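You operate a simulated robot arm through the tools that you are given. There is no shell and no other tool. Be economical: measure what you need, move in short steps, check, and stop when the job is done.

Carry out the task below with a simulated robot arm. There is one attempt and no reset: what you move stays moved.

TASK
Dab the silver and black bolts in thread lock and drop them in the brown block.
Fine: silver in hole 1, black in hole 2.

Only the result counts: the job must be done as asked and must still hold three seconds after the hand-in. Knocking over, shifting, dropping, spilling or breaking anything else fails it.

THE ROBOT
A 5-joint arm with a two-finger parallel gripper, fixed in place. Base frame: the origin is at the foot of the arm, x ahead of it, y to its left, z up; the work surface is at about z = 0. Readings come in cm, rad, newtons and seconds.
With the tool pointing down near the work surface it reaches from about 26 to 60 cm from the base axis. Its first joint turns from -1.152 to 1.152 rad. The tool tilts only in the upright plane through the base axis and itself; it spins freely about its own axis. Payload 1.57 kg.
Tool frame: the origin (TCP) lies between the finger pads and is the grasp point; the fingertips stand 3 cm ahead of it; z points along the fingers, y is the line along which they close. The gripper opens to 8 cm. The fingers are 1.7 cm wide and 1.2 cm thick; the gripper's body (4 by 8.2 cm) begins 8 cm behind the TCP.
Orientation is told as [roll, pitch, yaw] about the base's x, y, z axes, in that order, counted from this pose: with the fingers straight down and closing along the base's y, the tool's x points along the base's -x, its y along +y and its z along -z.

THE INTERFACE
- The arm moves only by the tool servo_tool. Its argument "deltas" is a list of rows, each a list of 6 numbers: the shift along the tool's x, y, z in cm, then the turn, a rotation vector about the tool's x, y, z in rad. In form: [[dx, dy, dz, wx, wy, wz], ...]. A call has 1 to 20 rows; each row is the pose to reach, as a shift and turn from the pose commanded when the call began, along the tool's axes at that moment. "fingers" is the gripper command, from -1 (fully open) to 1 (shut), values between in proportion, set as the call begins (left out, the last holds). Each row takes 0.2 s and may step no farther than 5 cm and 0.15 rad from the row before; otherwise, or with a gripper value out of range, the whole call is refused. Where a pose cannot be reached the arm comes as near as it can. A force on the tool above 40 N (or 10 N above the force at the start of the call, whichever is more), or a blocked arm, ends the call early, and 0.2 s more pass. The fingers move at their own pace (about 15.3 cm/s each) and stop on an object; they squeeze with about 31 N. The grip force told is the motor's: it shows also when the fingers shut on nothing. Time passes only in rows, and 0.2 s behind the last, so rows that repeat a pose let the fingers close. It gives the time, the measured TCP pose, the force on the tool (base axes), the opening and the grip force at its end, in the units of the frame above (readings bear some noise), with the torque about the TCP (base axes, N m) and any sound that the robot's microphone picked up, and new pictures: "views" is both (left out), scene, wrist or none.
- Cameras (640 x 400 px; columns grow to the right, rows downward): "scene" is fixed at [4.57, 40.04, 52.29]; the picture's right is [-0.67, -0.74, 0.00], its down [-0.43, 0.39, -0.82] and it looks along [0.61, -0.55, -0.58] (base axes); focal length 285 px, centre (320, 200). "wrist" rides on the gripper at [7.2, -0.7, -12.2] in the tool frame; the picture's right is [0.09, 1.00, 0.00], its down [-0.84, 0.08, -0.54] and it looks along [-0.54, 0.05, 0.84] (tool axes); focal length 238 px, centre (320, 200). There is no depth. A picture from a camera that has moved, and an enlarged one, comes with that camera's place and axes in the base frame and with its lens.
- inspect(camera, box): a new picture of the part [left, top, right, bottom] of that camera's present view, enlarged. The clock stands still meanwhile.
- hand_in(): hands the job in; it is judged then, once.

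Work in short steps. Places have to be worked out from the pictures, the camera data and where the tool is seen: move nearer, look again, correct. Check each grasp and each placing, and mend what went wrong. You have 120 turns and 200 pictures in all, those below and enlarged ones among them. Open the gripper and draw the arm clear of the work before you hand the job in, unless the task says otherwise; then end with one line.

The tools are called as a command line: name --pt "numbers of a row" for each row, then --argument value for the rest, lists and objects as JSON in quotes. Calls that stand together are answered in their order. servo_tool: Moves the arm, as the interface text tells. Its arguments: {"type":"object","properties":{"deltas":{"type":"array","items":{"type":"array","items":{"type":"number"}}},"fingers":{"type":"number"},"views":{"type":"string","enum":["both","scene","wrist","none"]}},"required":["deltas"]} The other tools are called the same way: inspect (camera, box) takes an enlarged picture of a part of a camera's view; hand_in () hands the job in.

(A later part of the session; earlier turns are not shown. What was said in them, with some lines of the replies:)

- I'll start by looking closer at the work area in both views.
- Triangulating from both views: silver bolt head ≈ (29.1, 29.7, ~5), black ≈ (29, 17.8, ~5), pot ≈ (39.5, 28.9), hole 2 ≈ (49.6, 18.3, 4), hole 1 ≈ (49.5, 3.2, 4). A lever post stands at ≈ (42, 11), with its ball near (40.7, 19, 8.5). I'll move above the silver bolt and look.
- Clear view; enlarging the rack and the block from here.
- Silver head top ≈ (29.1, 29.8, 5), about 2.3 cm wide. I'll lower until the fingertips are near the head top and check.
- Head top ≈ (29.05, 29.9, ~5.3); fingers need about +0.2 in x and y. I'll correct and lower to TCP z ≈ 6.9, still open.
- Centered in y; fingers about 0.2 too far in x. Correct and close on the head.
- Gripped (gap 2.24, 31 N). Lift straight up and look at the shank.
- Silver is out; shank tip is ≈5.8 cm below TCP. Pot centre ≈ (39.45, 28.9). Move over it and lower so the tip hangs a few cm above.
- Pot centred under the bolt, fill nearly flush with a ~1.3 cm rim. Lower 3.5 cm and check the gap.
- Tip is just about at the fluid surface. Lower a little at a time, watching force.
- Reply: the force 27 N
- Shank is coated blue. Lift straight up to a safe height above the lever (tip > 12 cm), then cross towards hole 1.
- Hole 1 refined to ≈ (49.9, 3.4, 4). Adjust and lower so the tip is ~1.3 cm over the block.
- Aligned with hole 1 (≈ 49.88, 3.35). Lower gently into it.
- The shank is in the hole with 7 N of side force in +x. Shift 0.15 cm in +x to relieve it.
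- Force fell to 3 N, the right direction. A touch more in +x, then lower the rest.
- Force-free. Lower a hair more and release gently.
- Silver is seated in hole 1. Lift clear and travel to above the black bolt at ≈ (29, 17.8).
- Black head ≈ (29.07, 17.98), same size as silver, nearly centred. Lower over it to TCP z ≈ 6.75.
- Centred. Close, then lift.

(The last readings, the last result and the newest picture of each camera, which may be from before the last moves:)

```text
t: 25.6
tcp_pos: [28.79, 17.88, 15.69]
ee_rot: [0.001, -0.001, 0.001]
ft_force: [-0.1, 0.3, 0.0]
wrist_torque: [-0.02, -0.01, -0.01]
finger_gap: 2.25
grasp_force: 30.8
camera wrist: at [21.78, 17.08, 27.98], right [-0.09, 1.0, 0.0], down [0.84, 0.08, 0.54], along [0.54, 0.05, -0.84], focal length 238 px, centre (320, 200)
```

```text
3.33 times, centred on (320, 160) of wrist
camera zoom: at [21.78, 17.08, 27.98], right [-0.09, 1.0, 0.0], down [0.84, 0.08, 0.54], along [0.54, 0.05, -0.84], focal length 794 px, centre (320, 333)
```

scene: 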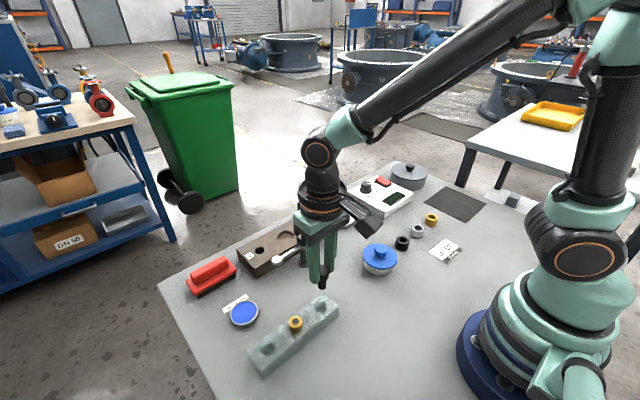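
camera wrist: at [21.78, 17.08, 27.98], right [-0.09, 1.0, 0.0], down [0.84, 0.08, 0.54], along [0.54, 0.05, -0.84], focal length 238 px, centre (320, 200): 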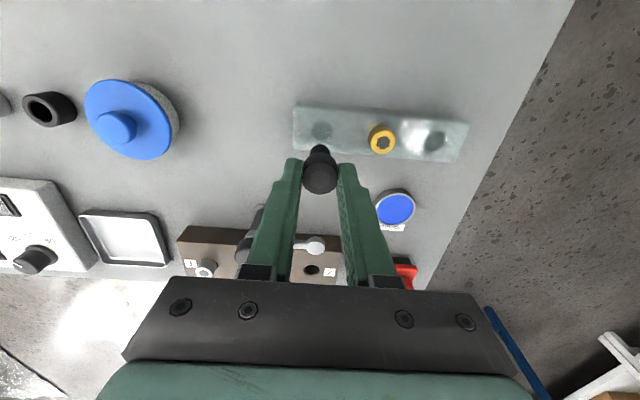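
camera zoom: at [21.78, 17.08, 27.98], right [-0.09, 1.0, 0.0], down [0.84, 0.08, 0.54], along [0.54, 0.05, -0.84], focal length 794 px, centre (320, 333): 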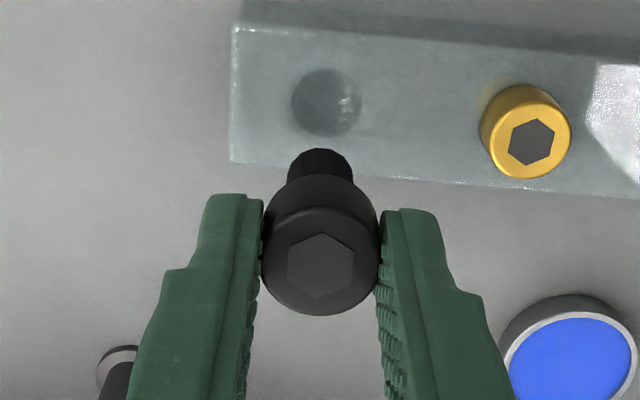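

Black bolt gripped with the same geometry. Go to the pot and dab as before.

servo_tool --pt "-1 3 0 0 0 0" --pt "-3 6 0 0 0 0" --pt "-5.5 8.5 0 0 0 0" --pt "-8 10.2 0 0 0 0" --pt "-10.43 11.0 0 0 0 0" --pt "-10.43 11.0 2.5 0 0 0" --pt "-10.43 11.0 5 0 0 0" --pt "-10.43 11.0 7.2 0 0 0" --pt "-10.43 11.0 8.2 0 0 0" --pt "-10.43 11.0 8.2 0 0 0" --views "none"

inspect --camera "scene" --box '[200, 265, 290, 340]'

```text
t: 27.8
tcp_pos: [39.41, 28.94, 7.48]
ee_rot: [0.0, -0.001, 0.001]
ft_force: [0.7, -0.2, 0.5]
wrist_torque: [0.03, 0.02, -0.02]
finger_gap: 2.23
grasp_force: 31.4
```

```text
5.33 times, centred on (245, 302) of scene
camera zoom: at [4.57, 40.04, 52.29], right [-0.67, -0.74, 0.0], down [-0.43, 0.39, -0.82], along [0.61, -0.55, -0.58], focal length 1521 px, centre (720, -347)
```

zoom: 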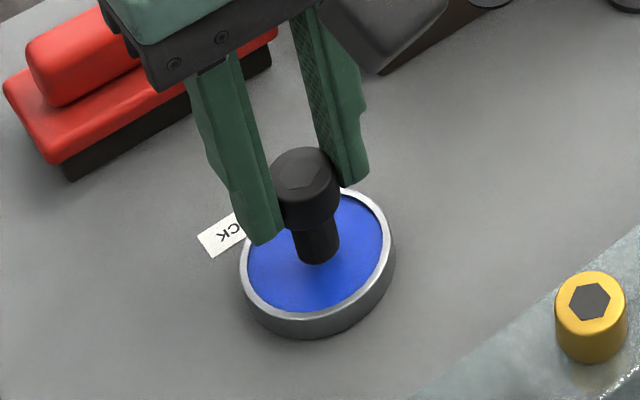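

Just above the surface; lower in tiny steps until light contact.

servo_tool --pt "0 0 0.3 0 0 0" --pt "0 0 0.5 0 0 0" --pt "0 0 0.7 0 0 0" --pt "0 0 0.7 0 0 0" --views "none"

inspect --camera "scene" --box '[200, 265, 290, 340]'

```text
t: 28.8
tcp_pos: [39.41, 28.98, 7.0]
ee_rot: [-0.001, -0.002, 0.001]
ft_force: [-6.4, -3.4, 20.6]
wrist_torque: [-0.17, 0.46, -0.02]
finger_gap: 2.26
grasp_force: 30.9
```

```text
5.33 times, centred on (245, 302) of scene
camera zoom: at [4.56, 40.04, 52.3], right [-0.67, -0.74, 0.0], down [-0.43, 0.39, -0.82], along [0.61, -0.55, -0.58], focal length 1521 px, centre (720, -347)
```

zoom: 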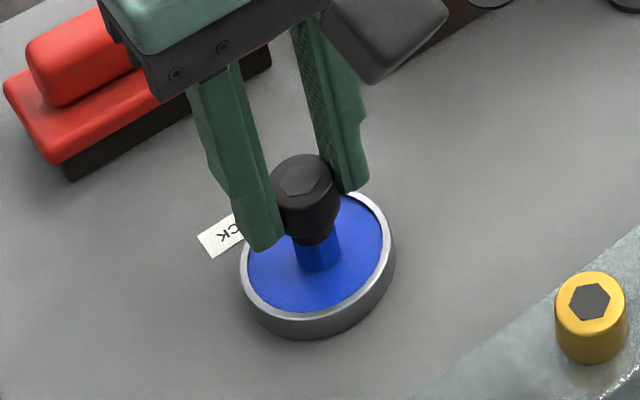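

Black is coated. Lift and move above hole 2 ≈ (50, 18.3).

servo_tool --pt "0 0 -1.5 0 0 0" --pt "0 0 -4 0 0 0" --pt "0 0 -7 0 0 0" --pt "0 0 -10 0 0 0" --pt "0 0 -11.1 0 0 0" --pt "-2.6 -2.6 -11.1 0 0 0" --pt "-5.2 -5.2 -11.1 0 0 0" --pt "-7.9 -7.8 -11.1 0 0 0" --pt "-10.55 -10.5 -11.1 0 0 0" --pt "-10.55 -10.5 -9 0 0 0" --pt "-10.55 -10.5 -6 0 0 0" --pt "-10.55 -10.5 -4.5 0 0 0" --pt "-10.55 -10.5 -4.5 0 0 0" --pt "-10.55 -10.5 -4.5 0 0 0" --views "scene"

inspect --camera "wrist" --box '[260, 90, 380, 200]'

inspect --camera "scene" --box '[210, 190, 330, 290]'

```text
t: 31.8
tcp_pos: [49.96, 18.28, 11.12]
ee_rot: [0.001, 0.0, 0.0]
ft_force: [0.6, 0.0, -0.6]
wrist_torque: [0.02, -0.02, 0.01]
finger_gap: 2.24
grasp_force: 30.9
```

scene: 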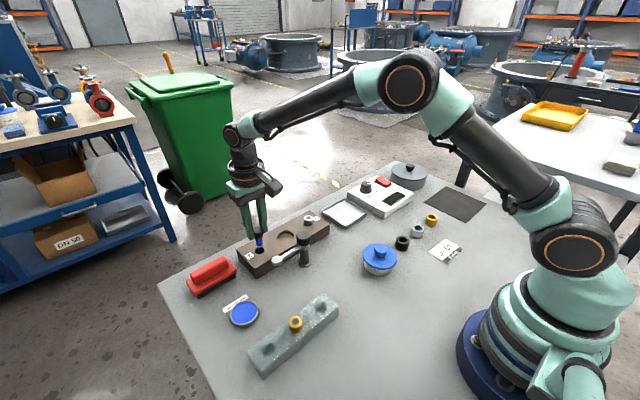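

```text
3.64 times, centred on (320, 145) of wrist
camera zoom: at [42.79, 17.64, 23.63], right [-0.09, 1.0, 0.0], down [0.84, 0.08, 0.54], along [0.54, 0.05, -0.84], focal length 867 px, centre (320, 400)
```

zoom: 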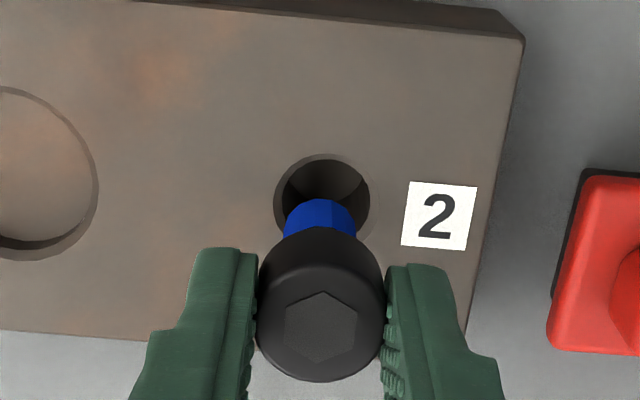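

```text
4.00 times, centred on (270, 240) of scene
camera zoom: at [4.57, 40.04, 52.29], right [-0.67, -0.74, 0.0], down [-0.43, 0.39, -0.82], along [0.61, -0.55, -0.58], focal length 1140 px, centre (520, 40)
```

zoom: 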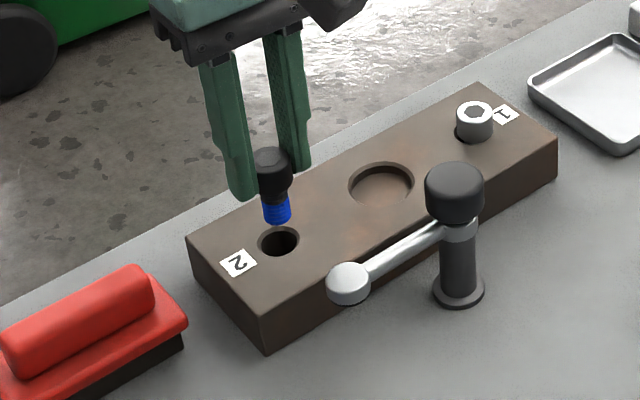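

Aligned over hole 2. Lower gently into it.

servo_tool --pt "-0.08 0.05 1 0 0 0" --pt "-0.08 0.05 1.8 0 0 0" --pt "-0.08 0.05 2.5 0 0 0" --pt "-0.08 0.05 3.2 0 0 0" --pt "-0.08 0.05 3.8 0 0 0" --pt "-0.08 0.05 3.8 0 0 0" --views "none"

inspect --camera "scene" --box '[210, 190, 330, 290]'

```text
t: 33.2
tcp_pos: [50.14, 18.42, 7.59]
ee_rot: [0.0, 0.001, 0.001]
ft_force: [-0.4, 0.1, -0.4]
wrist_torque: [0.04, 0.0, -0.02]
finger_gap: 2.23
grasp_force: 30.6
```

```text
4.00 times, centred on (270, 240) of scene
camera zoom: at [4.57, 40.04, 52.29], right [-0.67, -0.74, 0.0], down [-0.43, 0.39, -0.82], along [0.61, -0.55, -0.58], focal length 1140 px, centre (520, 40)
```

zoom: 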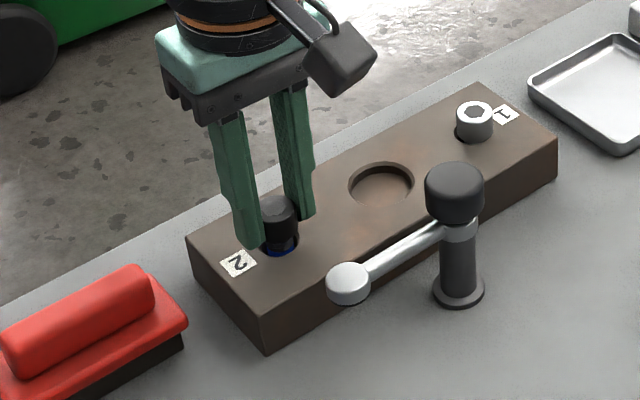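

No side force. Lower 0.45 more and release.

servo_tool --pt "0 0 0.25 0 0 0" --pt "0 0 0.45 0 0 0" --pt "0 0 0.45 0 0 0" --views "none"

servo_tool --pt "0 0 0 0 0 0" --pt "0 0 0 0 0 0" --pt "0 0 0 0 0 0" --fingers 0 --views "none"

servo_tool --pt "0 0 -2 0 0 0" --pt "0 0 -5 0 0 0" --pt "0 0 -9 0 0 0" --pt "0 0 -13 0 0 0" --pt "3 1 -15 0 0 0" --pt "6 2 -17 0 0 0" --pt "9 3 -19 0 0 0" --pt "9 3 -19 0 0 0" --fingers -0.5

inspect --camera "scene" --box '[170, 190, 370, 380]'

```text
t: 34.0
tcp_pos: [50.02, 18.49, 7.2]
ee_rot: [0.0, -0.001, 0.001]
ft_force: [0.2, 0.0, -1.0]
wrist_torque: [-0.01, 0.0, -0.04]
finger_gap: 2.27
grasp_force: 30.8
```

```text
t: 34.8
tcp_pos: [50.05, 18.5, 7.11]
ee_rot: [0.002, -0.001, 0.001]
ft_force: [0.0, -1.1, 0.3]
wrist_torque: [-0.01, -0.04, -0.01]
finger_gap: 4.0
grasp_force: 0.3
```

```text
t: 36.6
tcp_pos: [40.97, 21.49, 26.28]
ee_rot: [0.001, 0.0, 0.001]
ft_force: [0.3, 0.0, 0.5]
wrist_torque: [-0.02, 0.03, -0.01]
finger_gap: 6.04
grasp_force: 0.2
camera wrist: at [33.91, 20.77, 38.54], right [-0.09, 1.0, 0.0], down [0.84, 0.08, 0.54], along [0.54, 0.05, -0.84], focal length 238 px, centre (320, 200)
```

scene: 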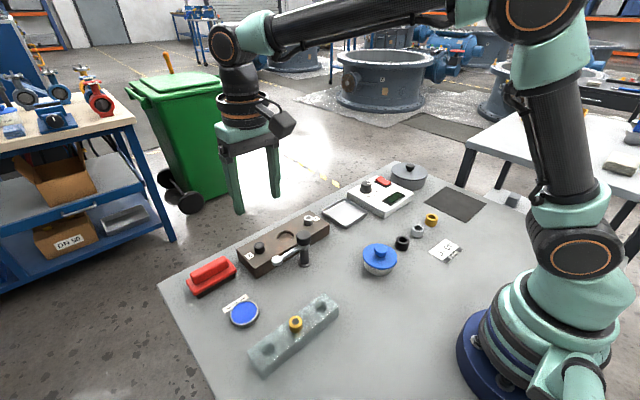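
wrist: 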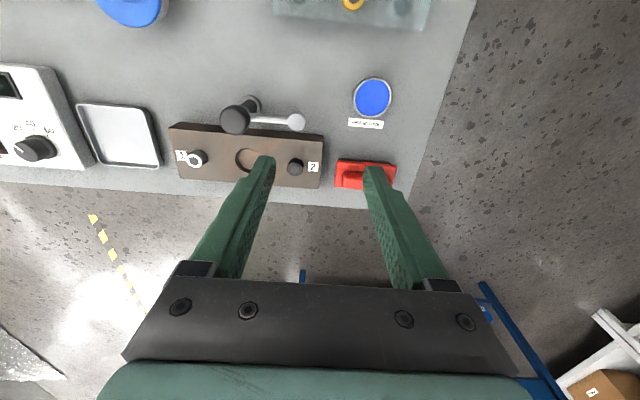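

```text
2.11 times, centred on (270, 285) of scene
camera zoom: at [4.57, 40.04, 52.29], right [-0.67, -0.74, 0.0], down [-0.43, 0.39, -0.82], along [0.61, -0.55, -0.58], focal length 600 px, centre (425, 21)
```

zoom: 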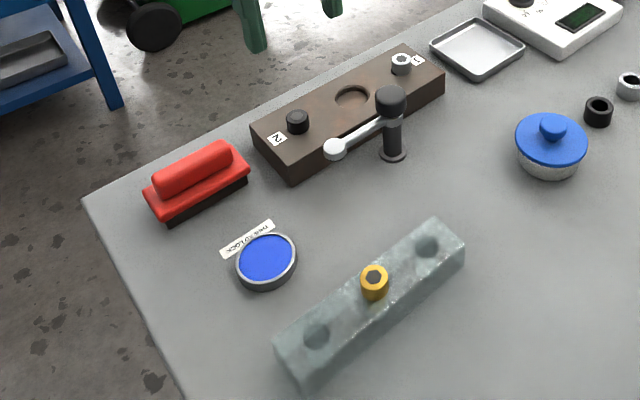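

Both bolts sit in their holes and nothing else has moved. I'll open the gripper fully and hand in.

servo_tool --pt "2 0 -2 0 0 0" --pt "2 0 -2 0 0 0" --fingers -1 --views "none"

hand_in

```text
t: 37.2
tcp_pos: [38.96, 21.55, 28.16]
ee_rot: [-0.001, 0.001, 0.0]
ft_force: [-0.9, 0.2, -0.5]
wrist_torque: [-0.01, 0.01, -0.02]
finger_gap: 8.01
grasp_force: 0.1
```

```text
The job is handed in.
```

I dabbed both bolts in thread lock and placed them in the brown block, silver in hole 1 and black in hole 2, and the last pictures showed both in place with nothing else moved; the job is handed in.
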